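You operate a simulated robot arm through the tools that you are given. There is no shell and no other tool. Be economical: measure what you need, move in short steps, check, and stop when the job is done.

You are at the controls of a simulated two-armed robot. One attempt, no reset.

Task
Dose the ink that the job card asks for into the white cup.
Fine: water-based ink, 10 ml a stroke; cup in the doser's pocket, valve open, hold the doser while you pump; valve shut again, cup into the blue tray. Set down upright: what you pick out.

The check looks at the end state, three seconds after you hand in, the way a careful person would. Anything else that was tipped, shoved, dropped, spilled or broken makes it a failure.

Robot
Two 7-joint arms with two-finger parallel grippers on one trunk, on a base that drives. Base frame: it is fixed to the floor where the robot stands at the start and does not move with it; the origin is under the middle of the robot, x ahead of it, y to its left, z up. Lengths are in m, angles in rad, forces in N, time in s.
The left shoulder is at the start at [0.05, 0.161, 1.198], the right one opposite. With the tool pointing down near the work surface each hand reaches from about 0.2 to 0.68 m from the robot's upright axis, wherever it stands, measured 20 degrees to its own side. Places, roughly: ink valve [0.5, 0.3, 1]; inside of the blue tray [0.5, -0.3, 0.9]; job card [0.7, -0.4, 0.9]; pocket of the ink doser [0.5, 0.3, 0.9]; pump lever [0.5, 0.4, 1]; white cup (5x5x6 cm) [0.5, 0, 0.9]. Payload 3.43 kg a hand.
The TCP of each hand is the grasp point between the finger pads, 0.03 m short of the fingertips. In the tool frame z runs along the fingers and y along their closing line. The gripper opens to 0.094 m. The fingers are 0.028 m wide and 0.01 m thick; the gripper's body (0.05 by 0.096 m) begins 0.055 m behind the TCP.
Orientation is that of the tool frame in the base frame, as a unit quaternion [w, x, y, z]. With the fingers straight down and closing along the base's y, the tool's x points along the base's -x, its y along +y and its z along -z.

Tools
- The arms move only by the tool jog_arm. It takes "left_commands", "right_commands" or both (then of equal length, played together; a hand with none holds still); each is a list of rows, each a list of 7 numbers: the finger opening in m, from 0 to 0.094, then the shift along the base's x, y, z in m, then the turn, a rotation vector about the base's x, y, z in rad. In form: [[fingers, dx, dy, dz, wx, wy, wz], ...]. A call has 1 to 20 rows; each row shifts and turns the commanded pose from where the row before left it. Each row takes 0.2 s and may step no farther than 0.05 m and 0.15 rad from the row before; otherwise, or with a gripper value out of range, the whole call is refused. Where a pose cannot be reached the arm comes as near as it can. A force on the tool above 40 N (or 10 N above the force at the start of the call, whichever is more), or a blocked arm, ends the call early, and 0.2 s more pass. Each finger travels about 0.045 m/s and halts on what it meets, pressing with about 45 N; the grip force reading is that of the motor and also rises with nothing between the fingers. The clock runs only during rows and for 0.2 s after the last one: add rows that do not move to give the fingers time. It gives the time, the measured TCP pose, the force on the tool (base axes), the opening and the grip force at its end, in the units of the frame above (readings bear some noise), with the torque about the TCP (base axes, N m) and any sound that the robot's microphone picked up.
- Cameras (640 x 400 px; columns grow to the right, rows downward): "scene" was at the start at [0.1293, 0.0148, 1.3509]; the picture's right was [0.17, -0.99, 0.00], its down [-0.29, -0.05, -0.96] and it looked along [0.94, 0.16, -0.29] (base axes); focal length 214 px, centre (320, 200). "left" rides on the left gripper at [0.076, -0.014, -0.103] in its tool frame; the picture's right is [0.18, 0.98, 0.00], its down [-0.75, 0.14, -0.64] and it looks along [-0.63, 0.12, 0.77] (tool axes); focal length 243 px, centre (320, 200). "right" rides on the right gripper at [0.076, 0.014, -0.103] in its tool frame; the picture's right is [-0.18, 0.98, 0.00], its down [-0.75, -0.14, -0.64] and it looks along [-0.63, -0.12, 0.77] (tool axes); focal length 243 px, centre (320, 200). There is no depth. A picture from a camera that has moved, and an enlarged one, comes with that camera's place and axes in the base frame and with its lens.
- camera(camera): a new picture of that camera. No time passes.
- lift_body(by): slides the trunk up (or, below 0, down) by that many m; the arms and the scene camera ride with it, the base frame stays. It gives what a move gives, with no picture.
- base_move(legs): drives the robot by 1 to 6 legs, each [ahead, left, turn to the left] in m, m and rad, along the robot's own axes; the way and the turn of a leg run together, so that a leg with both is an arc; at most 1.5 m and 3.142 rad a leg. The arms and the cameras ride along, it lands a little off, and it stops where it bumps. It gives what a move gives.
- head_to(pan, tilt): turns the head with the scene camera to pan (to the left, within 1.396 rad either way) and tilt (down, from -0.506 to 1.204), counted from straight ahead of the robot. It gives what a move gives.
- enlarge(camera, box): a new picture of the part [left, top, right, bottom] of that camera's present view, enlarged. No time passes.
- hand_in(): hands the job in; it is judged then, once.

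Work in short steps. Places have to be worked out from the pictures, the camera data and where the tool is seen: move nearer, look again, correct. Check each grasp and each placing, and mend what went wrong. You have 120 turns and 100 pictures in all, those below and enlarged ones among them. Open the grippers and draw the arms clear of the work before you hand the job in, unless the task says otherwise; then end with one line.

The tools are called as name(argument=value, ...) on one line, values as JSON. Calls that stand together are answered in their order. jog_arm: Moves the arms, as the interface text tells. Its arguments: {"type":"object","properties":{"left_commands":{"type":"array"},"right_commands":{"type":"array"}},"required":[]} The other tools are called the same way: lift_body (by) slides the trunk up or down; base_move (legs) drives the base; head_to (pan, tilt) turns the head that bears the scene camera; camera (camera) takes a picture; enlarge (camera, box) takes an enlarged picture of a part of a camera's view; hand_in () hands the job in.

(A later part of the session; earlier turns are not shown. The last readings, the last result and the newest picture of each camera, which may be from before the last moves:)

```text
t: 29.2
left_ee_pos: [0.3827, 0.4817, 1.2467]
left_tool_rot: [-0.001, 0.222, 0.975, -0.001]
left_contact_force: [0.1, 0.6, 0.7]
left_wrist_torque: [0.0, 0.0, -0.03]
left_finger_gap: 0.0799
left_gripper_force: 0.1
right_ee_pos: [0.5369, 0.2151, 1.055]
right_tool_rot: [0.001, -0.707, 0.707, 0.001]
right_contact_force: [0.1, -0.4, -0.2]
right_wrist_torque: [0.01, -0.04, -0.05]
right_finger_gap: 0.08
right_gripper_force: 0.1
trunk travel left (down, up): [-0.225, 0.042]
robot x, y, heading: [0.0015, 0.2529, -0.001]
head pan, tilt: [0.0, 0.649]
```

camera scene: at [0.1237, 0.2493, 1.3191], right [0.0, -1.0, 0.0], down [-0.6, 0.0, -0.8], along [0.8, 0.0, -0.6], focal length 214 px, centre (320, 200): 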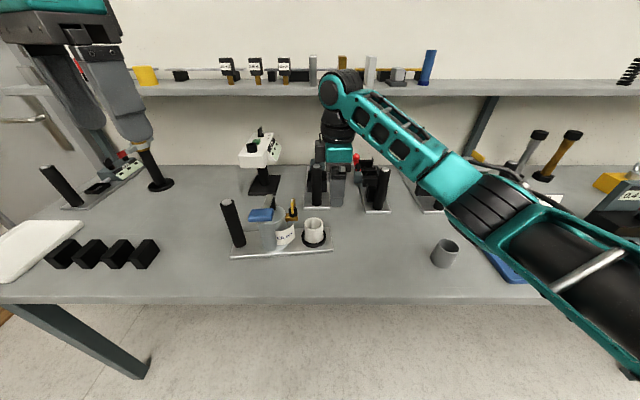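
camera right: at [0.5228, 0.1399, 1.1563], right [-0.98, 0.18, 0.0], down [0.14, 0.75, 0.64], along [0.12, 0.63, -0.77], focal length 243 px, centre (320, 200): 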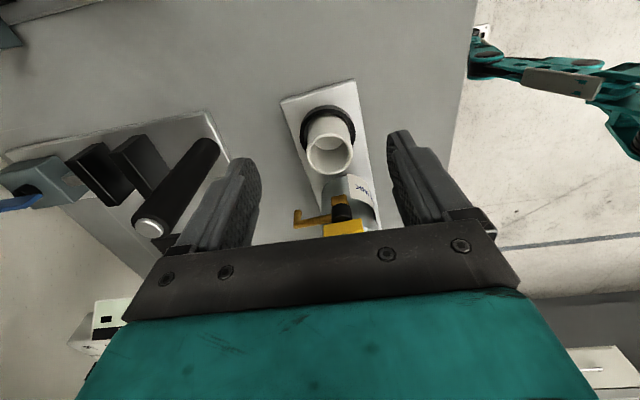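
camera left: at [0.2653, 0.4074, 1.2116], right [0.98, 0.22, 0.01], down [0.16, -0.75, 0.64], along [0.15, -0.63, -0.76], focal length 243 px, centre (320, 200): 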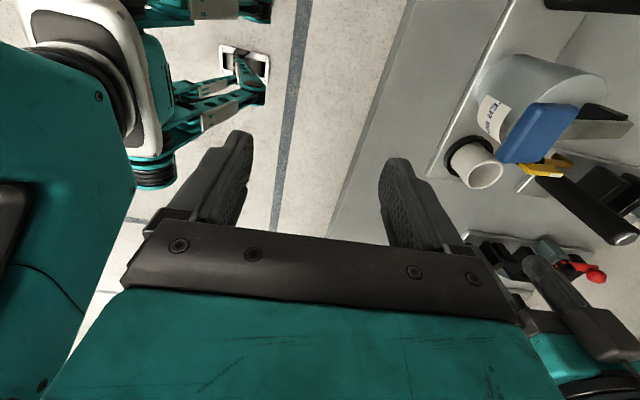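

Now I'll move straight to above the post at this yaw.

jog_arm(left_commands=[[0.08, 0.034, -0.003, -0.01, 0, 0, 0], [0.08, 0.034, -0.003, -0.02, 0, 0, 0], [0.08, 0.034, -0.004, -0.02, 0, 0, 0], [0.08, 0.033, -0.004, -0.03, 0, 0, 0], [0.08, 0, 0, -0.04, 0, 0, 0], [0.08, 0, 0, 0, 0, 0, 0]])

camera(camera="left")

enlarge(camera="scene", box=[160, 150, 360, 270])

```text
t: 30.6
left_ee_pos: [0.5197, 0.4677, 1.1282]
left_tool_rot: [0.0, 0.222, 0.975, -0.001]
left_contact_force: [0.2, 0.6, 0.2]
left_wrist_torque: [-0.04, 0.01, 0.01]
left_finger_gap: 0.0798
left_gripper_force: 0.1
right_ee_pos: [0.5368, 0.2145, 1.0544]
right_tool_rot: [0.0, 0.708, -0.706, 0.001]
right_contact_force: [0.0, -0.5, 0.2]
right_wrist_torque: [-0.03, -0.01, -0.02]
right_finger_gap: 0.0801
right_gripper_force: 0.0
trunk travel left (down, up): [-0.225, 0.042]
robot x, y, heading: [0.0027, 0.2503, 0.004]
head pan, tilt: [0.0, 0.649]
```

```text
63 pictures are left
camera left: at [0.4441, 0.4873, 1.2313], right [0.26, 0.97, 0.0], down [0.74, -0.2, 0.64], along [0.62, -0.17, -0.77], focal length 243 px, centre (320, 200)
```

left: 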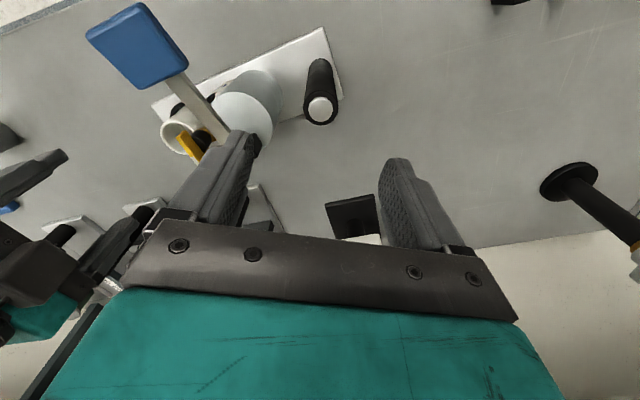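

```text
3.20 times, centred on (260, 210) of scene
camera zoom: at [0.124, 0.2491, 1.319], right [0.0, -1.0, 0.0], down [-0.6, 0.0, -0.8], along [0.8, 0.0, -0.6], focal length 686 px, centre (512, 168)
```

zoom: 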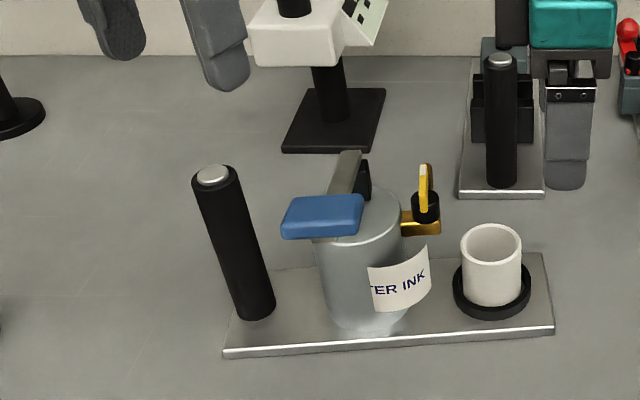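

The post top reads (0.517, 0.467), directly under the TCP. I'll lower to z≈0.975 and close on the post.

jog_arm(left_commands=[[0.08, -0.002, 0, -0.04, 0, 0, 0], [0.08, 0, 0, -0.04, 0, 0, 0], [0.08, 0, 0, -0.04, 0, 0, 0], [0.08, 0, 0, -0.033, 0, 0, 0], [0.08, 0, 0, 0, 0, 0, 0]])

camera(camera="left")

```text
t: 31.9
left_ee_pos: [0.5114, 0.472, 0.9791]
left_tool_rot: [0.001, 0.221, 0.975, -0.002]
left_contact_force: [0.1, -0.7, 0.3]
left_wrist_torque: [-0.02, -0.01, -0.02]
left_finger_gap: 0.0799
left_gripper_force: 0.0
left hand out of reach, approached as far as the arm can: row 4
right_ee_pos: [0.5374, 0.2144, 1.0545]
right_tool_rot: [0.001, 0.708, -0.707, 0.0]
right_contact_force: [-0.4, -0.3, 0.0]
right_wrist_torque: [0.01, 0.01, -0.02]
right_finger_gap: 0.08
right_gripper_force: 0.0
trunk travel left (down, up): [-0.225, 0.042]
robot x, y, heading: [-0.0022, 0.2525, 0.004]
head pan, tilt: [0.0, 0.649]
```

```text
61 pictures are left
camera left: at [0.4365, 0.4917, 1.0809], right [0.26, 0.97, 0.0], down [0.74, -0.2, 0.64], along [0.62, -0.17, -0.76], focal length 243 px, centre (320, 200)
```

left: 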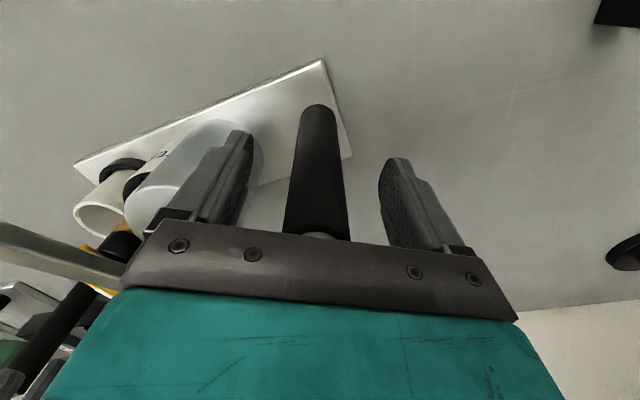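

It's at the reach limit at this yaw. I'll turn back 0.28 rad for margin and re-centre on the post.

jog_arm(left_commands=[[0.08, 0, 0, 0.003, 0, 0, 0.14], [0.08, 0.003, -0.002, 0, 0, 0, 0.14], [0.08, 0.003, -0.002, -0.002, 0, 0, 0], [0.08, 0, 0, 0, 0, 0, 0], [0.08, 0, 0, 0, 0, 0, 0]])

camera(camera="left")

```text
t: 33.0
left_ee_pos: [0.5135, 0.47, 0.9826]
left_tool_rot: [0.002, 0.084, 0.996, -0.001]
left_contact_force: [0.0, -0.7, -0.7]
left_wrist_torque: [-0.01, -0.01, 0.0]
left_finger_gap: 0.0803
left_gripper_force: 0.0
left hand out of reach, approached as far as the arm can: row 3
right_ee_pos: [0.5381, 0.2154, 1.0544]
right_tool_rot: [0.001, 0.708, -0.707, 0.0]
right_contact_force: [1.0, -0.1, -0.4]
right_wrist_torque: [-0.03, 0.0, 0.01]
right_finger_gap: 0.0799
right_gripper_force: 0.0
trunk travel left (down, up): [-0.225, 0.042]
robot x, y, heading: [-0.0006, 0.2508, -0.001]
head pan, tilt: [0.0, 0.649]
```

```text
60 pictures are left
camera left: at [0.4352, 0.4692, 1.0852], right [-0.02, 1.0, 0.0], down [0.77, 0.01, 0.64], along [0.64, 0.01, -0.77], focal length 243 px, centre (320, 200)
```

left: 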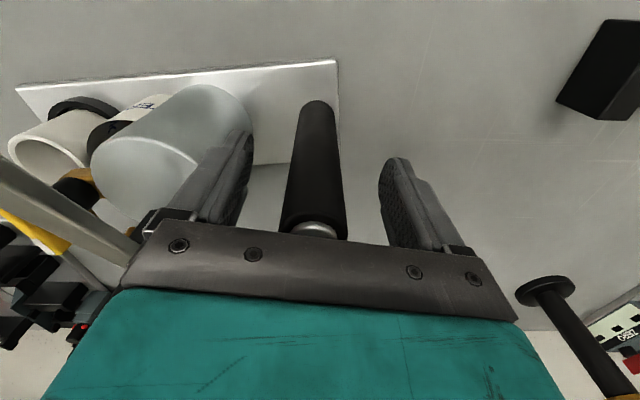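

It's good enough here: the post is between the pads with 6 cm of overlap. I'll close on the post.

jog_arm(left_commands=[[0.065, 0, -0.002, 0, 0, 0, 0], [0.05, 0, 0, 0, 0, 0, 0], [0.04, 0, 0, 0, 0, 0, 0], [0.03, 0, 0, 0, 0, 0, 0], [0.03, 0, 0, 0, 0, 0, 0], [0.03, 0, 0, 0, 0, 0, 0]])

camera(camera="left")

enlarge(camera="scene", box=[160, 150, 360, 270])

```text
t: 34.5
left_ee_pos: [0.5121, 0.4686, 0.982]
left_tool_rot: [0.001, 0.083, 0.997, -0.001]
left_contact_force: [-0.4, -0.7, -0.4]
left_wrist_torque: [0.12, -0.07, -0.02]
left_finger_gap: 0.035
left_gripper_force: 44.8
right_ee_pos: [0.5377, 0.2155, 1.0548]
right_tool_rot: [-0.001, 0.708, -0.706, -0.001]
right_contact_force: [-0.4, 0.4, 0.5]
right_wrist_torque: [0.01, 0.0, 0.01]
right_finger_gap: 0.0799
right_gripper_force: 0.2
trunk travel left (down, up): [-0.225, 0.042]
robot x, y, heading: [0.0029, 0.2501, 0.003]
head pan, tilt: [0.0, 0.649]
```

```text
59 pictures are left
camera left: at [0.4343, 0.4675, 1.0857], right [-0.02, 1.0, 0.0], down [0.77, 0.01, 0.64], along [0.64, 0.01, -0.77], focal length 243 px, centre (320, 200)
```

left: 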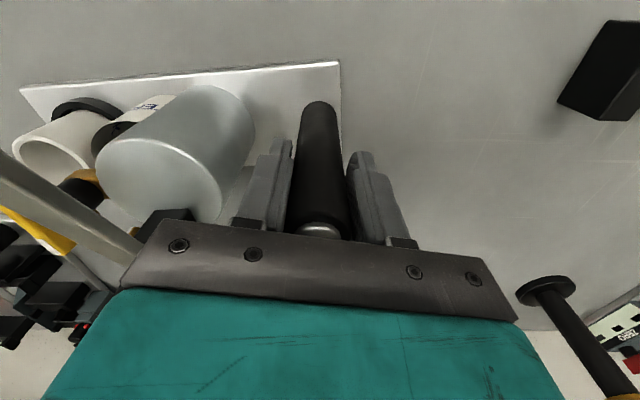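

```text
3.20 times, centred on (260, 210) of scene
camera zoom: at [0.1239, 0.249, 1.319], right [0.0, -1.0, 0.0], down [-0.6, 0.0, -0.8], along [0.8, 0.0, -0.6], focal length 686 px, centre (512, 168)
```

zoom: 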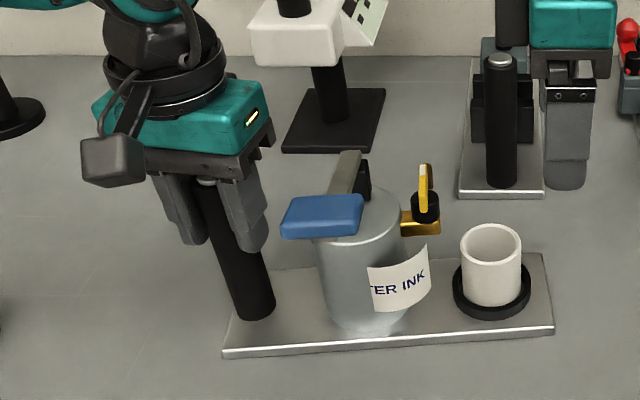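

The post is held (gap 0.035) and nothing moved. Next I'll raise the right hand and turn it to yaw 0, testing the yaw range in the air before touching the valve.

jog_arm(right_commands=[[0.08, -0.003, 0.01, 0.03, 0, 0, -0.1428], [0.08, -0.003, 0.01, 0.03, 0, 0, -0.1428], [0.06, -0.003, 0.01, 0.02, 0, 0, -0.1428], [0.05, -0.003, 0.01, 0, 0, 0, -0.1428], [0.04, 0, 0, 0, 0, 0, -0.1428], [0.03, 0, 0, 0, 0, 0, -0.1428], [0.03, 0, 0, 0, 0, 0, -0.1428], [0.03, 0, 0, 0, 0, 0, -0.1428], [0.03, 0, 0, 0, 0, 0, -0.1428], [0.03, 0, 0, 0, 0, 0, -0.1428], [0.03, 0, 0, 0, 0, 0, -0.1428], [0.03, 0, 0, 0, 0, 0, -0.14], [0.03, 0, 0, 0, 0, 0, -0.14], [0.03, 0, 0, 0, 0, 0, -0.14], [0.03, 0, 0, 0, 0, 0, 0]])

```text
t: 37.6
left_ee_pos: [0.5118, 0.4693, 0.9829]
left_tool_rot: [0.002, 0.084, 0.996, -0.002]
left_contact_force: [1.3, -1.2, 0.3]
left_wrist_torque: [0.19, -0.05, -0.06]
left_finger_gap: 0.035
left_gripper_force: 44.6
right_ee_pos: [0.5245, 0.2562, 1.1364]
right_tool_rot: [0.001, 0.209, 0.978, 0.0]
right_contact_force: [0.8, -1.0, 0.1]
right_wrist_torque: [0.02, -0.01, -0.03]
right_finger_gap: 0.0301
right_gripper_force: 0.0
trunk travel left (down, up): [-0.225, 0.042]
robot x, y, heading: [0.004, 0.2479, 0.007]
head pan, tilt: [0.0, 0.649]
```

Yaw −0.42 was reached with no trouble. I'll keep turning toward −1.6 in the air.

jog_arm(right_commands=[[0.03, 0, 0, 0, 0, 0, -0.14], [0.03, 0, 0, 0, 0, 0, -0.14], [0.03, 0, 0, 0, 0, 0, -0.14], [0.03, 0, 0, 0, 0, 0, -0.14], [0.03, 0, 0, 0, 0, 0, 0]])

jog_arm(right_commands=[[0.03, 0, 0, 0, 0, 0, -0.14], [0.03, 0, 0, 0, 0, 0, -0.14], [0.03, 0, 0, 0, 0, 0, -0.14], [0.03, 0, 0, 0, 0, 0, -0.14], [0.03, 0, 0, 0, 0, 0, 0]])

camera(camera="right")

camera(camera="scene")

```text
t: 38.9
left_ee_pos: [0.512, 0.4689, 0.9829]
left_tool_rot: [0.002, 0.084, 0.996, -0.001]
left_contact_force: [0.8, -0.1, 0.5]
left_wrist_torque: [0.13, -0.03, -0.11]
left_finger_gap: 0.035
left_gripper_force: 44.8
right_ee_pos: [0.5253, 0.256, 1.1352]
right_tool_rot: [0.0, 0.471, 0.882, -0.001]
right_contact_force: [-0.1, 0.0, 0.8]
right_wrist_torque: [-0.01, 0.01, 0.02]
right_finger_gap: 0.0299
right_gripper_force: 0.1
trunk travel left (down, up): [-0.225, 0.042]
robot x, y, heading: [0.0001, 0.2522, 0.006]
head pan, tilt: [0.0, 0.649]
```

```text
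t: 40.0
left_ee_pos: [0.5125, 0.4697, 0.9822]
left_tool_rot: [0.001, 0.084, 0.996, -0.001]
left_contact_force: [0.9, -1.0, 1.4]
left_wrist_torque: [0.18, -0.02, -0.08]
left_finger_gap: 0.0349
left_gripper_force: 44.7
right_ee_pos: [0.524, 0.2548, 1.1344]
right_tool_rot: [-0.001, 0.696, 0.718, 0.001]
right_contact_force: [-0.1, -1.5, -0.3]
right_wrist_torque: [0.03, -0.05, -0.03]
right_finger_gap: 0.0302
right_gripper_force: 0.1
trunk travel left (down, up): [-0.225, 0.042]
robot x, y, heading: [-0.001, 0.2518, 0.0]
head pan, tilt: [0.0, 0.649]
```

```text
57 pictures are left
camera right: at [0.5367, 0.3328, 1.2366], right [0.99, -0.15, 0.0], down [-0.12, -0.76, 0.64], along [-0.1, -0.63, -0.77], focal length 243 px, centre (320, 200)
```

right: 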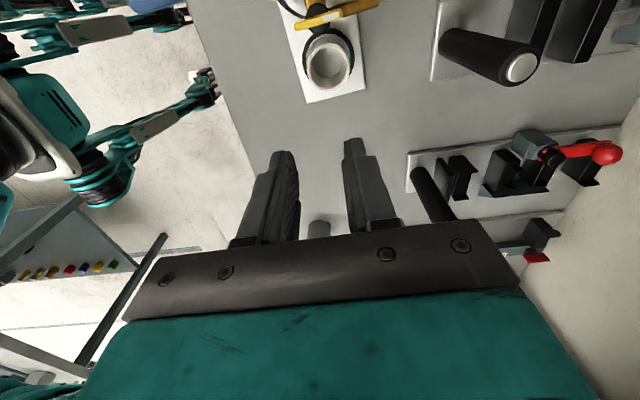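

```text
56 pictures are left
camera scene: at [0.124, 0.2489, 1.319], right [0.0, -1.0, 0.0], down [-0.6, 0.0, -0.8], along [0.8, 0.0, -0.6], focal length 214 px, centre (320, 200)
```

scene: 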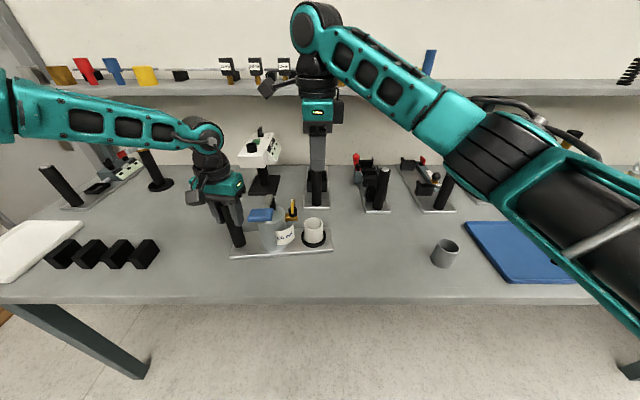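

Yaw −90° is reachable. The right camera is now nearly above the valve, so I'll enlarge that view.

enlarge(camera="right", box=[260, 0, 420, 100])

```text
4.00 times, centred on (340, 50) of right
camera zoom: at [0.5367, 0.3328, 1.2366], right [0.99, -0.15, 0.0], down [-0.12, -0.76, 0.64], along [-0.1, -0.63, -0.77], focal length 970 px, centre (240, 800)
```

zoom: 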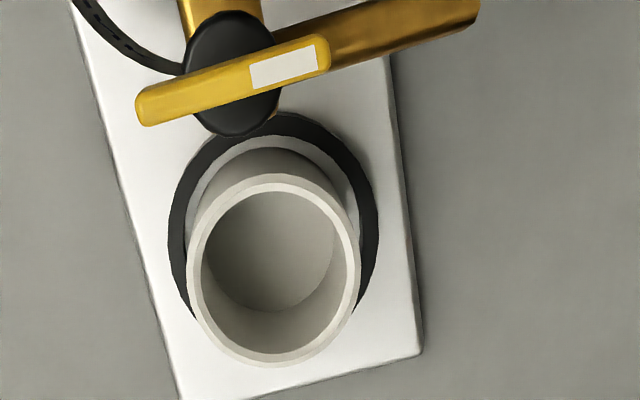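

The handle centre is about (0.533, 0.320) with its yaw near +0.1, and its z spans roughly 0.985–1.001. I'll turn the right hand back to yaw +0.1 and position it above the handle.

jog_arm(right_commands=[[0.03, 0, 0, 0, 0, 0, 0.1367], [0.03, 0, 0, 0, 0, 0, 0.1367], [0.03, 0, 0, 0, 0, 0, 0.1367], [0.03, 0, 0, 0, 0, 0, 0.1367], [0.03, 0, 0, 0, 0, 0, 0.1367], [0.03, 0, 0, 0, 0, 0, 0.1367], [0.03, 0, 0, 0, 0, 0, 0.1367], [0.03, 0, 0, 0, 0, 0, 0.1367], [0.03, 0, 0, 0, 0, 0, 0.1367], [0.03, 0, 0, 0, 0, 0, 0.1367], [0.03, 0.003, 0.02, 0, 0, 0, 0.1367], [0.03, 0.003, 0.02, 0, 0, 0, 0.1367], [0.03, 0.003, 0.025, -0.04, 0, 0, 0], [0.03, 0, 0, -0.03, 0, 0, 0], [0.03, 0, 0, 0, 0, 0, 0]])

camera(camera="right")

camera(camera="left")

enlarge(camera="scene", box=[220, 160, 360, 260])

```text
t: 43.2
left_ee_pos: [0.5125, 0.4687, 0.9838]
left_tool_rot: [0.001, 0.084, 0.996, -0.001]
left_contact_force: [-0.7, -0.6, 1.2]
left_wrist_torque: [0.09, -0.02, -0.19]
left_finger_gap: 0.0346
left_gripper_force: 45.2
right_ee_pos: [0.5352, 0.3205, 1.0649]
right_tool_rot: [0.0, -0.051, 0.999, 0.0]
right_contact_force: [0.3, 0.4, -0.4]
right_wrist_torque: [0.03, 0.03, 0.01]
right_finger_gap: 0.03
right_gripper_force: 0.1
trunk travel left (down, up): [-0.225, 0.042]
robot x, y, heading: [-0.0035, 0.2517, -0.0]
head pan, tilt: [0.0, 0.649]
```

```text
54 pictures are left
camera right: at [0.4577, 0.328, 1.1667], right [0.08, 1.0, 0.0], down [0.76, -0.06, 0.64], along [0.64, -0.05, -0.77], focal length 243 px, centre (320, 200)
```

right: 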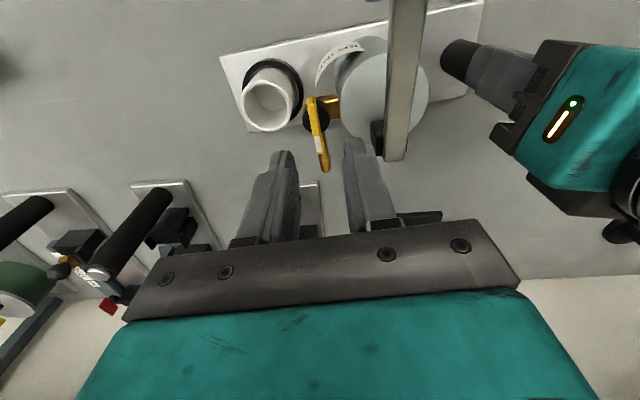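

```text
53 pictures are left
camera left: at [0.4342, 0.4676, 1.0857], right [-0.02, 1.0, 0.0], down [0.77, 0.01, 0.64], along [0.64, 0.01, -0.77], focal length 243 px, centre (320, 200)
```

left: 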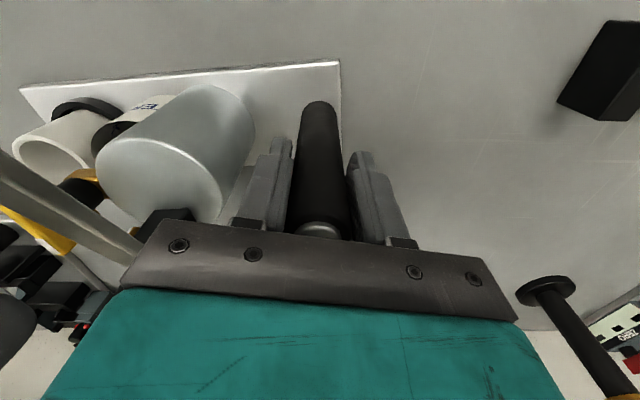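

```text
4.00 times, centred on (290, 210) of scene
camera zoom: at [0.1238, 0.2489, 1.319], right [0.0, -1.0, 0.0], down [-0.6, 0.0, -0.8], along [0.8, 0.0, -0.6], focal length 858 px, centre (440, 160)
```

zoom: 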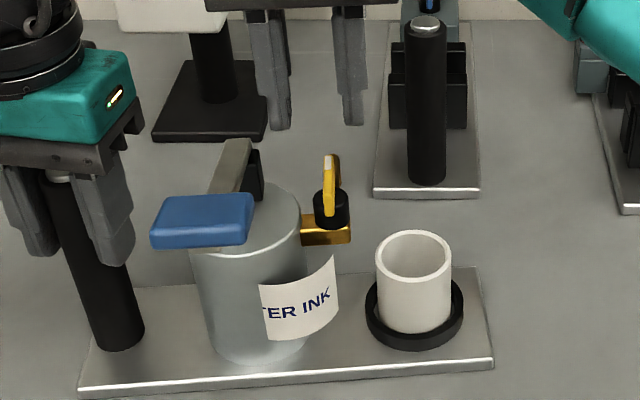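

I'll enlarge to fix the handle relative to the fingers.

enlarge(camera="right", box=[250, 70, 410, 190])

```text
3.33 times, centred on (330, 130) of right
camera zoom: at [0.4577, 0.328, 1.1667], right [0.08, 1.0, 0.0], down [0.76, -0.06, 0.64], along [0.64, -0.05, -0.77], focal length 809 px, centre (287, 433)
```

zoom: 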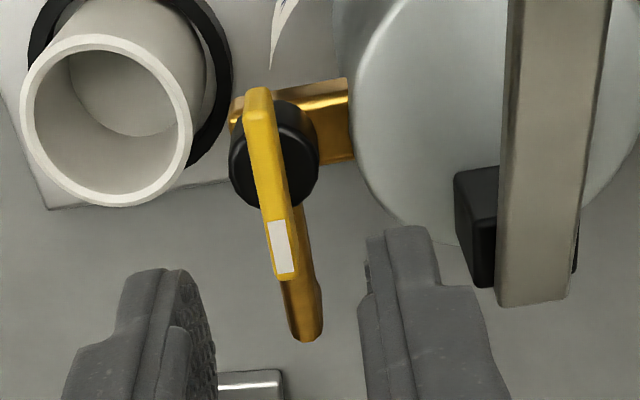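

The handle and axis are at about (0.529, 0.319). I'll correct by −6 mm in x, lower to z≈1.017 and close on it.

jog_arm(right_commands=[[0.03, -0.006, -0.001, -0.02, 0, 0, 0], [0.03, 0, 0, -0.018, 0, 0, 0], [0.03, 0, 0, -0.01, 0, 0, 0], [0.03, 0, 0, 0, 0, 0, 0]])

camera(camera="right")

enlarge(camera="scene", box=[240, 170, 340, 240])

```text
t: 44.2
left_ee_pos: [0.5108, 0.4683, 0.9836]
left_tool_rot: [0.001, 0.084, 0.996, -0.001]
left_contact_force: [-1.0, -1.2, 0.6]
left_wrist_torque: [0.16, 0.0, -0.09]
left_finger_gap: 0.0348
left_gripper_force: 44.4
right_ee_pos: [0.5283, 0.3199, 1.0182]
right_tool_rot: [0.0, -0.051, 0.999, 0.0]
right_contact_force: [-0.6, 0.5, 0.0]
right_wrist_torque: [-0.02, 0.04, 0.0]
right_finger_gap: 0.0299
right_gripper_force: 0.1
trunk travel left (down, up): [-0.225, 0.042]
robot x, y, heading: [0.0034, 0.2527, 0.002]
head pan, tilt: [0.0, 0.649]
```

```text
50 pictures are left
camera right: at [0.4505, 0.3268, 1.1188], right [0.08, 1.0, 0.0], down [0.76, -0.06, 0.64], along [0.64, -0.05, -0.77], focal length 243 px, centre (320, 200)
```

right: 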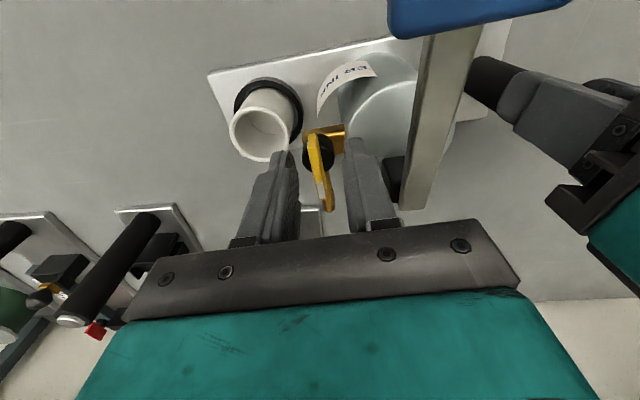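

```text
5.71 times, centred on (290, 205) of scene
camera zoom: at [0.1238, 0.249, 1.319], right [0.0, -1.0, 0.0], down [-0.6, 0.0, -0.8], along [0.8, 0.0, -0.6], focal length 1226 px, centre (491, 171)
```

zoom: 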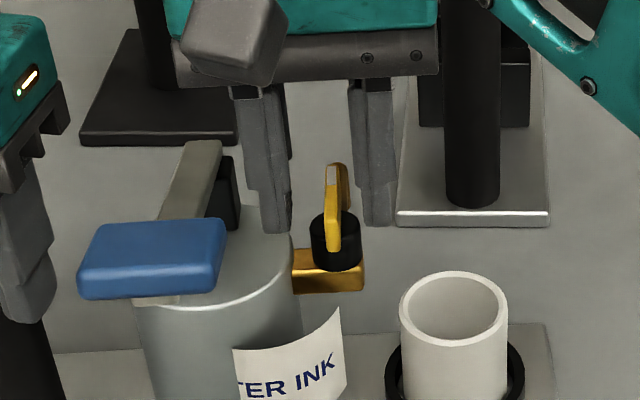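

Fingers straddle the handle evenly. I'll close on it.

jog_arm(right_commands=[[0.02, 0, 0, 0, 0, 0, 0], [0.01, 0, 0, 0, 0, 0, 0], [0.004, 0, 0, 0, 0, 0, 0], [0.004, 0, 0, 0, 0, 0, 0]])

camera(camera="right")

```text
t: 45.2
left_ee_pos: [0.5111, 0.4695, 0.9825]
left_tool_rot: [0.001, 0.083, 0.997, 0.0]
left_contact_force: [0.6, 3.3, 0.0]
left_wrist_torque: [-0.07, -0.1, -0.01]
left_finger_gap: 0.0347
left_gripper_force: 45.3
right_ee_pos: [0.528, 0.3184, 1.0178]
right_tool_rot: [0.0, -0.049, 0.999, 0.001]
right_contact_force: [-0.3, -5.8, 0.3]
right_wrist_torque: [-0.14, 0.09, -0.09]
right_finger_gap: 0.0072
right_gripper_force: 3.0
trunk travel left (down, up): [-0.225, 0.042]
robot x, y, heading: [-0.0003, 0.2524, -0.001]
head pan, tilt: [0.0, 0.649]
```

```text
48 pictures are left
camera right: at [0.4508, 0.326, 1.1189], right [0.09, 1.0, 0.0], down [0.76, -0.06, 0.64], along [0.64, -0.06, -0.77], focal length 243 px, centre (320, 200)
```

right: 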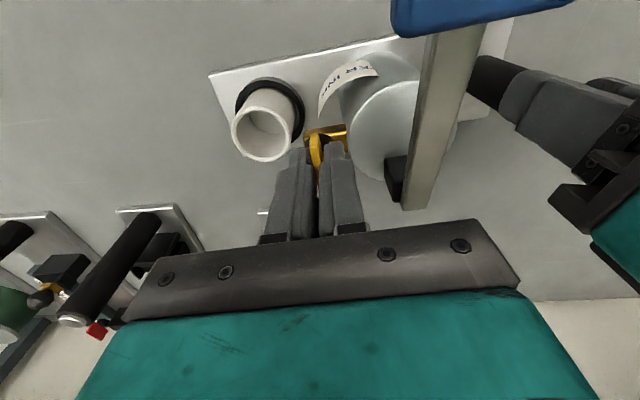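

The handle is gripped (gap 7 mm). As I turn, the right camera housing would come within a few mm of the left hand. I'll release the post and raise the left hand first, then re-grip for pumping.

jog_arm(left_commands=[[0.05, 0, 0, 0, 0, 0, 0], [0.065, 0, 0, 0, 0, 0, 0], [0.08, 0, 0, 0, 0, 0, 0], [0.08, 0, 0, 0, 0, 0, 0], [0.08, 0, 0, 0.04, 0, 0, 0], [0.08, 0, 0, 0.04, 0, 0, 0], [0.08, 0, 0.02, 0.04, 0, 0, 0], [0.08, 0, 0.04, 0.02, 0, 0, 0], [0.08, 0, 0, 0, 0, 0, 0]])

enlarge(camera="scene", box=[200, 150, 360, 270])

```text
t: 47.2
left_ee_pos: [0.5123, 0.5282, 1.1239]
left_tool_rot: [0.0, 0.083, 0.997, 0.0]
left_contact_force: [-0.1, -0.1, -0.2]
left_wrist_torque: [0.01, -0.01, 0.0]
left_finger_gap: 0.08
left_gripper_force: 0.0
right_ee_pos: [0.5281, 0.3197, 1.0182]
right_tool_rot: [0.0, -0.05, 0.999, 0.0]
right_contact_force: [1.3, 0.4, 0.8]
right_wrist_torque: [0.06, -0.25, -0.15]
right_finger_gap: 0.0058
right_gripper_force: 39.7
trunk travel left (down, up): [-0.225, 0.042]
robot x, y, heading: [-0.0001, 0.2485, -0.002]
head pan, tilt: [0.0, 0.649]
```

```text
3.33 times, centred on (280, 210) of scene
camera zoom: at [0.1239, 0.2491, 1.319], right [0.0, -1.0, 0.0], down [-0.6, 0.0, -0.8], along [0.8, 0.0, -0.6], focal length 715 px, centre (453, 167)
```

zoom: 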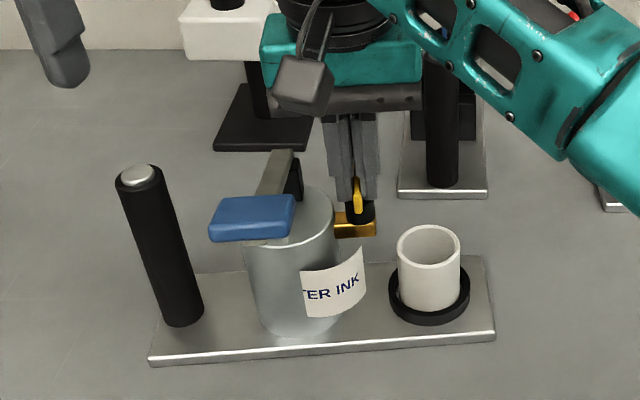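

The grip is firm at 40 N and side force is near zero. I'll turn clockwise 0.7 rad first and check.

jog_arm(right_commands=[[0.002, 0, 0, 0, 0, 0, -0.1], [0.002, 0, 0, 0, 0, 0, -0.1], [0.002, 0, 0, 0, 0, 0, -0.1], [0.002, 0, 0, 0, 0, 0, -0.1], [0.002, 0, 0, 0, 0, 0, -0.1], [0.002, 0, 0, 0, 0, 0, -0.1], [0.002, 0, 0, 0, 0, 0, -0.1], [0.002, 0, 0, 0, 0, 0, 0]])

enlarge(camera="scene", box=[200, 150, 360, 270])

```text
t: 49.0
left_ee_pos: [0.5129, 0.5271, 1.1223]
left_tool_rot: [0.001, 0.084, 0.996, -0.001]
left_contact_force: [0.0, 0.8, -1.1]
left_wrist_torque: [0.01, -0.02, -0.03]
left_finger_gap: 0.08
left_gripper_force: 0.0
right_ee_pos: [0.5289, 0.3203, 1.0172]
right_tool_rot: [-0.001, 0.297, 0.955, 0.0]
right_contact_force: [1.1, 2.1, 0.2]
right_wrist_torque: [0.13, 0.14, 0.0]
right_finger_gap: 0.0056
right_gripper_force: 39.4
trunk travel left (down, up): [-0.225, 0.042]
robot x, y, heading: [-0.0004, 0.2475, 0.003]
head pan, tilt: [0.0, 0.649]
```

```text
3.33 times, centred on (280, 210) of scene
camera zoom: at [0.1241, 0.2494, 1.319], right [0.0, -1.0, 0.0], down [-0.6, 0.0, -0.8], along [0.8, 0.0, -0.6], focal length 715 px, centre (453, 167)
```

zoom: 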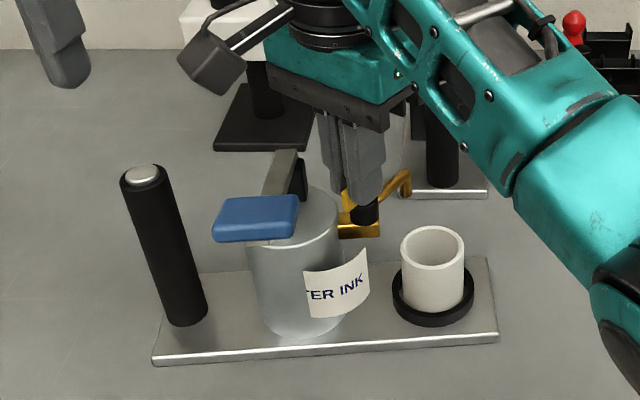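

The spout swings with the handle and the doser shifted only about 2 mm. I'll turn the rest of the way to about −90°.

jog_arm(right_commands=[[0.002, 0, 0, 0, 0, 0, -0.1], [0.002, 0, 0, 0, 0, 0, -0.1], [0.002, 0, 0, 0, 0, 0, -0.1], [0.002, 0, 0, 0, 0, 0, -0.1], [0.002, 0, 0, 0, 0, 0, -0.1], [0.002, 0, 0, 0, 0, 0, -0.1], [0.002, 0, 0, 0, 0, 0, -0.1], [0.002, 0, 0, 0, 0, 0, -0.1], [0.002, 0, 0, 0, 0, 0, -0.07], [0.002, 0, 0, 0, 0, 0, 0]])

enlarge(camera="scene", box=[200, 150, 360, 270])

enlarge(camera="left", box=[0, 0, 320, 200])

```text
t: 51.2
left_ee_pos: [0.5142, 0.528, 1.1224]
left_tool_rot: [0.001, 0.083, 0.997, 0.0]
left_contact_force: [-0.8, -0.6, 0.0]
left_wrist_torque: [-0.01, 0.02, -0.03]
left_finger_gap: 0.0801
left_gripper_force: 0.0
right_ee_pos: [0.5282, 0.3194, 1.0167]
right_tool_rot: [0.0, 0.67, 0.742, 0.0]
right_contact_force: [2.7, 1.4, 1.4]
right_wrist_torque: [-0.02, -0.07, 0.02]
right_finger_gap: 0.0054
right_gripper_force: 39.4
trunk travel left (down, up): [-0.225, 0.042]
robot x, y, heading: [-0.0018, 0.2548, 0.002]
head pan, tilt: [0.0, 0.649]
```

```text
3.33 times, centred on (280, 210) of scene
camera zoom: at [0.1241, 0.2493, 1.319], right [0.0, -1.0, 0.0], down [-0.6, 0.0, -0.8], along [0.8, 0.0, -0.6], focal length 715 px, centre (453, 167)
```

zoom: 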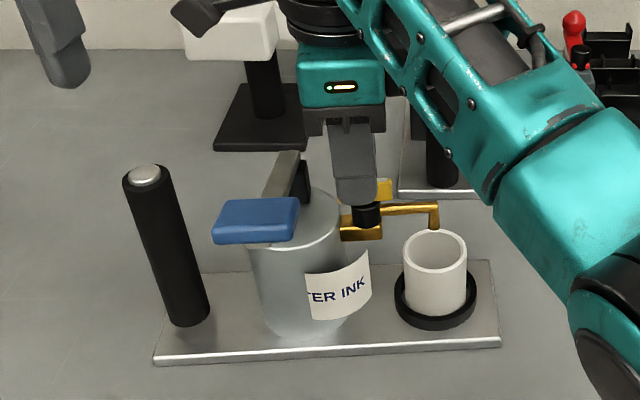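

```text
2.00 times, centred on (160, 100) of left
camera zoom: at [0.4357, 0.5265, 1.2261], right [-0.02, 1.0, 0.0], down [0.77, 0.01, 0.64], along [0.64, 0.01, -0.77], focal length 485 px, centre (640, 400)
```

zoom: 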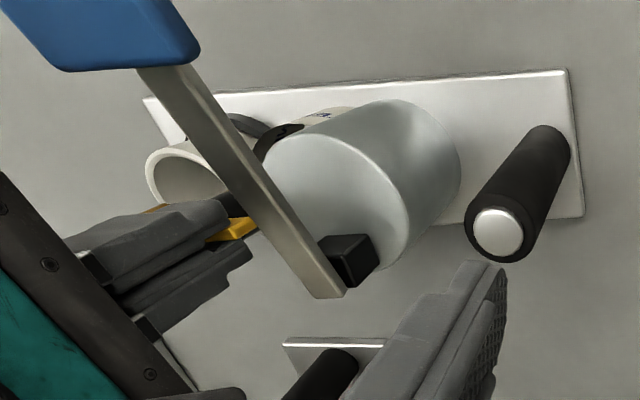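

The spout now sits over the cup centre, about 90° turned. I'll release the handle, raise the right hand and turn it back to yaw 0.

jog_arm(right_commands=[[0.015, 0, 0, 0, 0, 0, 0], [0.03, 0, 0, 0, 0, 0, 0], [0.03, 0, 0, 0, 0, 0, 0], [0.03, 0, 0, 0.03, 0, 0, 0], [0.03, 0, 0, 0.04, 0, 0, 0], [0.03, 0, 0, 0.04, 0, 0, 0], [0.03, -0.01, 0, 0.02, 0, 0, 0.147], [0.03, -0.01, 0, 0, 0, 0, 0.147], [0.02, -0.01, 0, 0, 0, 0, 0.147], [0.01, -0.01, 0, 0, 0, 0, 0.147], [0.0, -0.01, 0, 0, 0, 0, 0.147], [0.0, -0.01, 0, 0, 0, 0, 0.147], [0.0, -0.01, 0, 0, 0, 0, 0.147], [0.0, -0.01, 0, 0, 0, 0, 0.147], [0.0, -0.007, 0.02, 0, 0, 0, 0.147], [0.0, -0.007, 0.024, 0, 0, 0, 0.147], [0.0, 0, 0, 0, 0, 0, 0]])

camera(camera="right")

enlarge(camera="scene", box=[200, 150, 360, 270])

```text
t: 54.9
left_ee_pos: [0.5116, 0.527, 1.1246]
left_tool_rot: [0.0, 0.084, 0.996, -0.001]
left_contact_force: [0.0, -0.8, 0.2]
left_wrist_torque: [-0.02, -0.01, -0.02]
left_finger_gap: 0.0801
left_gripper_force: 0.1
right_ee_pos: [0.4343, 0.3657, 1.1463]
right_tool_rot: [0.0, -0.002, 1.0, 0.0]
right_contact_force: [0.2, -0.3, 0.3]
right_wrist_torque: [0.01, 0.0, 0.0]
right_finger_gap: 0.0002
right_gripper_force: 33.2
trunk travel left (down, up): [-0.225, 0.042]
robot x, y, heading: [0.002, 0.2503, 0.004]
head pan, tilt: [0.0, 0.649]
```

```text
43 pictures are left
camera right: at [0.3576, 0.3789, 1.249], right [0.18, 0.98, 0.0], down [0.75, -0.14, 0.64], along [0.63, -0.12, -0.77], focal length 243 px, centre (320, 200)
```

right: 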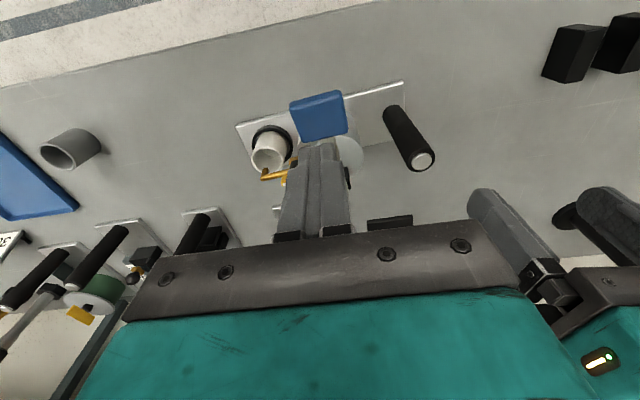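

```text
3.33 times, centred on (280, 210) of scene
camera zoom: at [0.124, 0.2488, 1.319], right [0.0, -1.0, 0.0], down [-0.6, 0.0, -0.8], along [0.8, 0.0, -0.6], focal length 715 px, centre (453, 167)
```

zoom: 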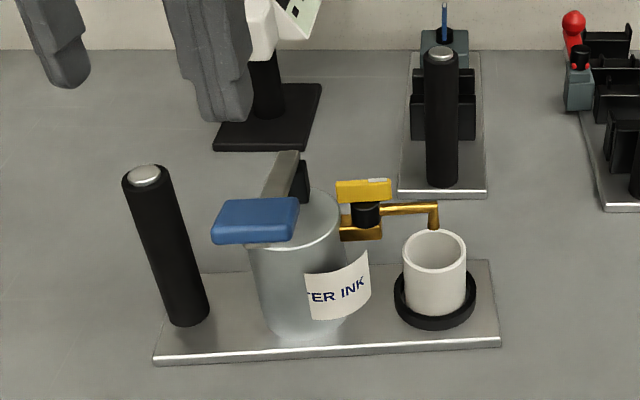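

The valve is open and the spout is over the cup; the pad reads (0.432, 0.363). I'll re-grip the post with the left hand now.

jog_arm(left_commands=[[0.08, 0.001, -0.03, 0, 0, 0, 0], [0.08, 0.001, -0.032, 0, 0, 0, 0], [0.08, 0, 0, -0.04, 0, 0, 0], [0.08, 0, 0, -0.04, 0, 0, 0], [0.08, 0, 0, -0.04, 0, 0, 0], [0.08, 0, 0, -0.02, 0, 0, 0], [0.08, 0, 0, 0, 0, 0, 0], [0.065, 0, 0, 0, 0, 0, 0], [0.05, 0, 0, 0, 0, 0, 0], [0.04, 0, 0, 0, 0, 0, 0], [0.025, 0, 0, 0, 0, 0, 0], [0.025, 0, 0, 0, 0, 0, 0], [0.025, 0, 0, 0, 0, 0, 0]])

camera(camera="scene")

```text
t: 57.6
left_ee_pos: [0.512, 0.4681, 0.9842]
left_tool_rot: [0.0, 0.084, 0.996, -0.002]
left_contact_force: [-0.2, -3.8, -0.3]
left_wrist_torque: [0.18, -0.07, -0.16]
left_finger_gap: 0.0344
left_gripper_force: 44.2
left hand out of reach, approached as far as the arm can: row 6
right_ee_pos: [0.4346, 0.3639, 1.1487]
right_tool_rot: [0.001, -0.001, 1.0, 0.0]
right_contact_force: [-0.7, 0.2, 0.8]
right_wrist_torque: [0.0, 0.0, 0.01]
right_finger_gap: 0.0
right_gripper_force: 32.7
trunk travel left (down, up): [-0.225, 0.042]
robot x, y, heading: [0.0036, 0.2479, -0.002]
head pan, tilt: [0.0, 0.649]
```

```text
41 pictures are left
camera scene: at [0.1239, 0.2487, 1.319], right [0.0, -1.0, 0.0], down [-0.6, 0.0, -0.8], along [0.8, 0.0, -0.6], focal length 214 px, centre (320, 200)
```

scene: 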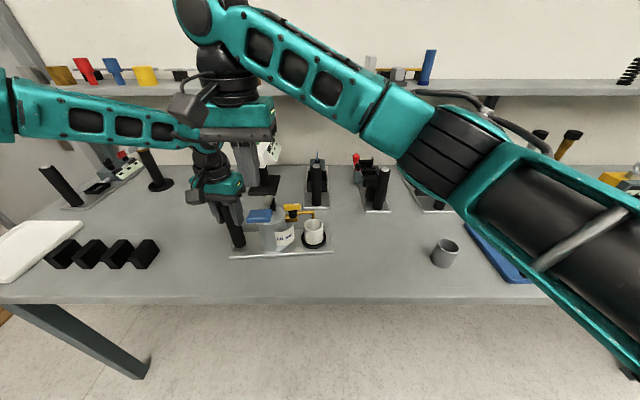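

The post is held again. I'll lower the closed right fingertips toward the pad, first just above it, then press a little to find contact.

jog_arm(right_commands=[[0.0, -0.003, 0, -0.03, 0, 0, 0], [0.0, 0, 0, -0.025, 0, 0, 0], [0.0, 0, 0, -0.005, 0, 0, 0], [0.0, 0, 0, -0.005, 0, 0, 0], [0.0, 0, 0, -0.005, 0, 0, 0], [0.0, 0, 0, -0.005, 0, 0, 0], [0.0, 0, 0, 0, 0, 0, 0]])

enlarge(camera="scene", box=[200, 150, 360, 270])

```text
t: 59.2
left_ee_pos: [0.514, 0.4696, 0.9848]
left_tool_rot: [0.001, 0.084, 0.996, -0.001]
left_contact_force: [-1.0, -2.6, -0.7]
left_wrist_torque: [0.13, -0.04, 0.2]
left_finger_gap: 0.0343
left_gripper_force: 45.6
right_ee_pos: [0.4294, 0.3642, 1.0729]
right_tool_rot: [0.0, -0.001, 1.0, -0.001]
right_contact_force: [-0.4, 0.2, 2.5]
right_wrist_torque: [0.01, 0.03, 0.02]
right_finger_gap: 0.0
right_gripper_force: 33.1
trunk travel left (down, up): [-0.225, 0.042]
robot x, y, heading: [-0.0018, 0.2467, 0.003]
head pan, tilt: [0.0, 0.649]
```

```text
3.33 times, centred on (280, 210) of scene
camera zoom: at [0.1238, 0.2489, 1.319], right [0.0, -1.0, 0.0], down [-0.6, 0.0, -0.8], along [0.8, 0.0, -0.6], focal length 715 px, centre (453, 167)
```

zoom: 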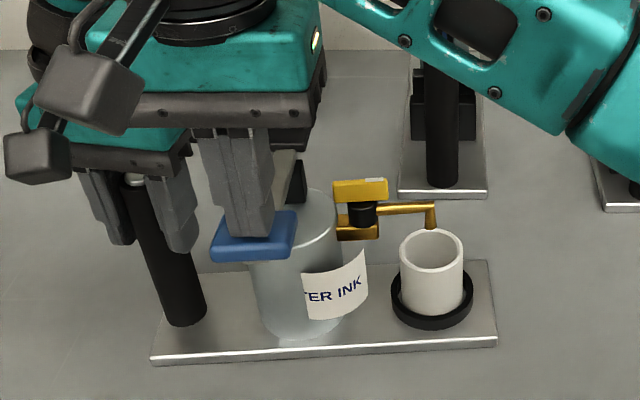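

Contact is made and the pad is moving at about 2.5 N. I'll continue the stroke downward in small steps until the stop.

jog_arm(right_commands=[[0.0, 0, 0, -0.008, 0, 0, 0], [0.0, 0, 0, -0.008, 0, 0, 0], [0.0, 0, 0, -0.008, 0, 0, 0], [0.0, 0, 0, -0.008, 0, 0, 0], [0.0, 0, 0, 0, 0, 0, 0]])

enlarge(camera="scene", box=[200, 150, 360, 270])

```text
t: 60.5
left_ee_pos: [0.5133, 0.4684, 0.9855]
left_tool_rot: [0.002, 0.084, 0.996, -0.001]
left_contact_force: [2.8, -0.2, 0.7]
left_wrist_torque: [0.14, -0.11, 0.15]
left_finger_gap: 0.0343
left_gripper_force: 44.9
right_ee_pos: [0.4298, 0.3649, 1.04]
right_tool_rot: [0.001, -0.001, 1.0, 0.0]
right_contact_force: [-2.5, -0.2, 5.0]
right_wrist_torque: [0.02, 0.01, -0.01]
right_finger_gap: 0.0
right_gripper_force: 33.0
trunk travel left (down, up): [-0.225, 0.042]
robot x, y, heading: [-0.0034, 0.2522, -0.001]
head pan, tilt: [0.0, 0.649]
```

```text
3.33 times, centred on (280, 210) of scene
camera zoom: at [0.1237, 0.2489, 1.3191], right [0.0, -1.0, 0.0], down [-0.6, 0.0, -0.8], along [0.8, 0.0, -0.6], focal length 715 px, centre (453, 167)
```

zoom: 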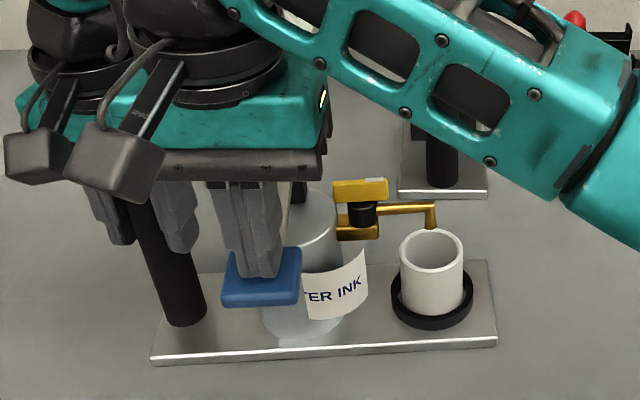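

No stop yet at 5 N. I'll continue down.

jog_arm(right_commands=[[0.0, 0.001, 0, -0.006, 0, 0, 0], [0.0, 0.001, 0, -0.006, 0, 0, 0], [0.0, 0.001, 0, -0.006, 0, 0, 0], [0.0, 0, 0, 0, 0, 0, 0]])

enlarge(camera="scene", box=[200, 150, 360, 270])

```text
t: 61.1
left_ee_pos: [0.5122, 0.4689, 0.9843]
left_tool_rot: [0.003, 0.083, 0.997, -0.001]
left_contact_force: [-0.3, 1.1, 3.2]
left_wrist_torque: [-0.03, 0.6, 0.02]
left_finger_gap: 0.0338
left_gripper_force: 44.9
right_ee_pos: [0.431, 0.3638, 1.0329]
right_tool_rot: [0.003, -0.003, 1.0, 0.003]
right_contact_force: [-3.2, -5.6, 13.6]
right_wrist_torque: [-0.12, -0.06, -0.07]
right_finger_gap: 0.0001
right_gripper_force: 33.0
trunk travel left (down, up): [-0.225, 0.042]
robot x, y, heading: [-0.0023, 0.2506, 0.001]
head pan, tilt: [0.0, 0.649]
stopped in row 3 (right hand): the force on the tool passed its limit (the readings are from after the stop); the commanded pose is now the measured one
```

```text
3.33 times, centred on (280, 210) of scene
camera zoom: at [0.1222, 0.2481, 1.3195], right [0.0, -1.0, 0.0], down [-0.6, 0.0, -0.8], along [0.8, 0.0, -0.6], focal length 715 px, centre (453, 167)
```

zoom: 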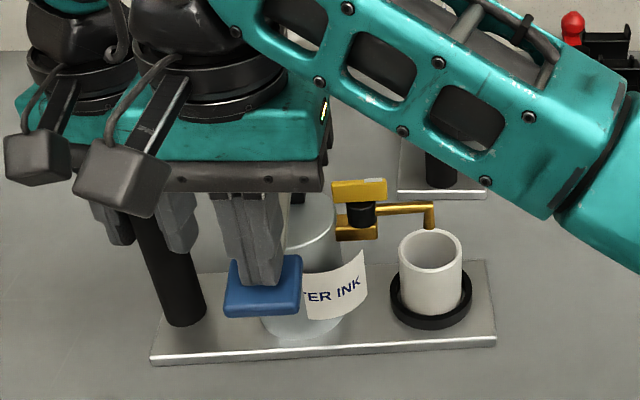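

The force limit tripped at z≈1.033, which looks like the lever's end stop. I'll raise fully, then check that the lever returned and ink is in the cup.

jog_arm(right_commands=[[0.0, -0.002, 0, 0.02, 0, 0, 0], [0.0, 0, 0, 0.025, 0, 0, 0], [0.0, 0, 0, 0.02, 0, 0, 0], [0.0, 0, 0, 0, 0, 0, 0], [0.0, 0, 0, 0, 0, 0, 0]])

enlarge(camera="scene", box=[200, 150, 360, 270])

camera(camera="left")

```text
t: 62.4
left_ee_pos: [0.5138, 0.4682, 0.9842]
left_tool_rot: [0.005, 0.083, 0.997, -0.001]
left_contact_force: [-3.5, -0.7, 12.3]
left_wrist_torque: [-0.03, -0.01, 0.18]
left_finger_gap: 0.034
left_gripper_force: 45.0
right_ee_pos: [0.4271, 0.3652, 1.0968]
right_tool_rot: [0.002, -0.002, 1.0, 0.001]
right_contact_force: [-0.7, 0.4, 0.0]
right_wrist_torque: [0.02, 0.04, 0.0]
right_finger_gap: 0.0004
right_gripper_force: 32.8
trunk travel left (down, up): [-0.225, 0.042]
robot x, y, heading: [-0.0004, 0.2497, -0.004]
head pan, tilt: [0.0, 0.649]
```

```text
3.33 times, centred on (280, 210) of scene
camera zoom: at [0.1224, 0.2485, 1.3192], right [0.0, -1.0, 0.0], down [-0.6, 0.0, -0.8], along [0.8, 0.0, -0.6], focal length 715 px, centre (453, 167)
```

zoom: 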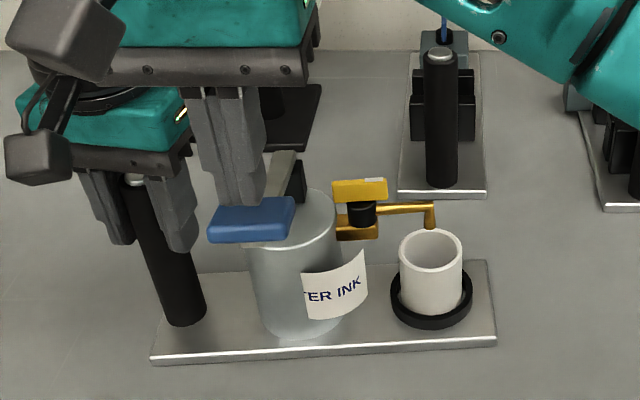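

```text
36 pictures are left
camera left: at [0.4345, 0.4674, 1.0864], right [-0.02, 1.0, 0.0], down [0.76, 0.02, 0.65], along [0.65, 0.01, -0.76], focal length 243 px, centre (320, 200)
```

left: 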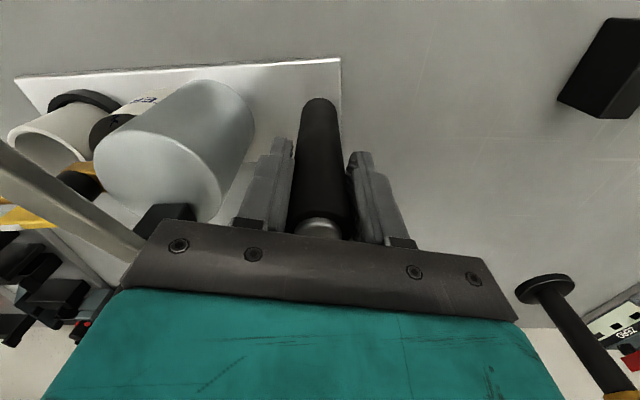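

The lever returned. I'll look into the cup with the right camera to confirm ink arrived.

camera(camera="right")

enlarge(camera="right", box=[200, 60, 360, 190])

enlarge(camera="scene", box=[280, 190, 340, 245])

```text
35 pictures are left
camera right: at [0.3516, 0.3784, 1.198], right [0.18, 0.98, 0.0], down [0.75, -0.14, 0.64], along [0.63, -0.11, -0.76], focal length 243 px, centre (320, 200)
```

right: 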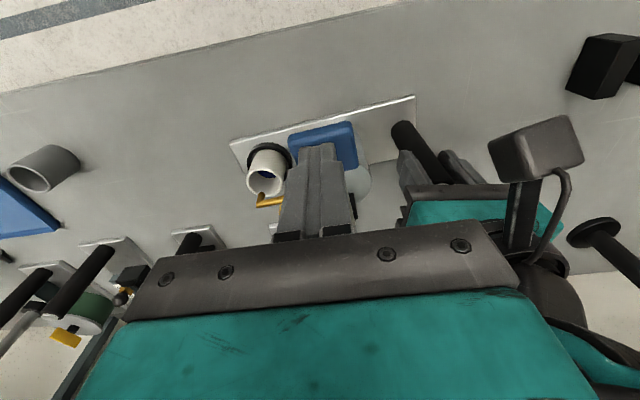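

```text
3.08 times, centred on (280, 125) of right
camera zoom: at [0.3516, 0.3784, 1.198], right [0.18, 0.98, 0.0], down [0.75, -0.14, 0.64], along [0.63, -0.11, -0.76], focal length 746 px, centre (443, 431)
```

zoom: 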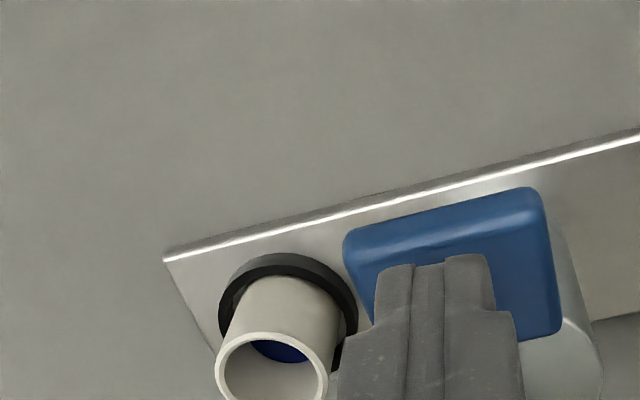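

```text
7.27 times, centred on (310, 218) of scene
camera zoom: at [0.1224, 0.2485, 1.3192], right [0.0, -1.0, 0.0], down [-0.6, 0.0, -0.8], along [0.8, 0.0, -0.6], focal length 1560 px, centre (393, 73)
```

zoom: 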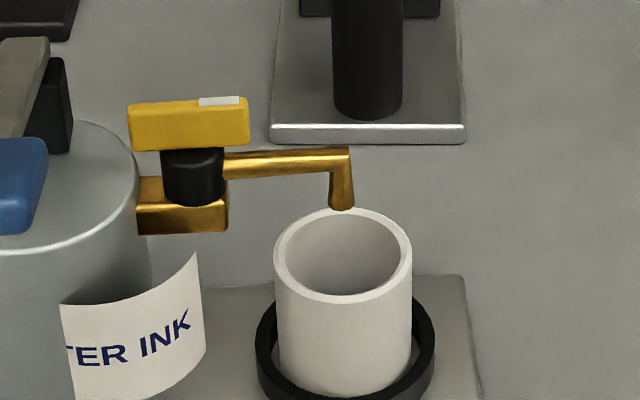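

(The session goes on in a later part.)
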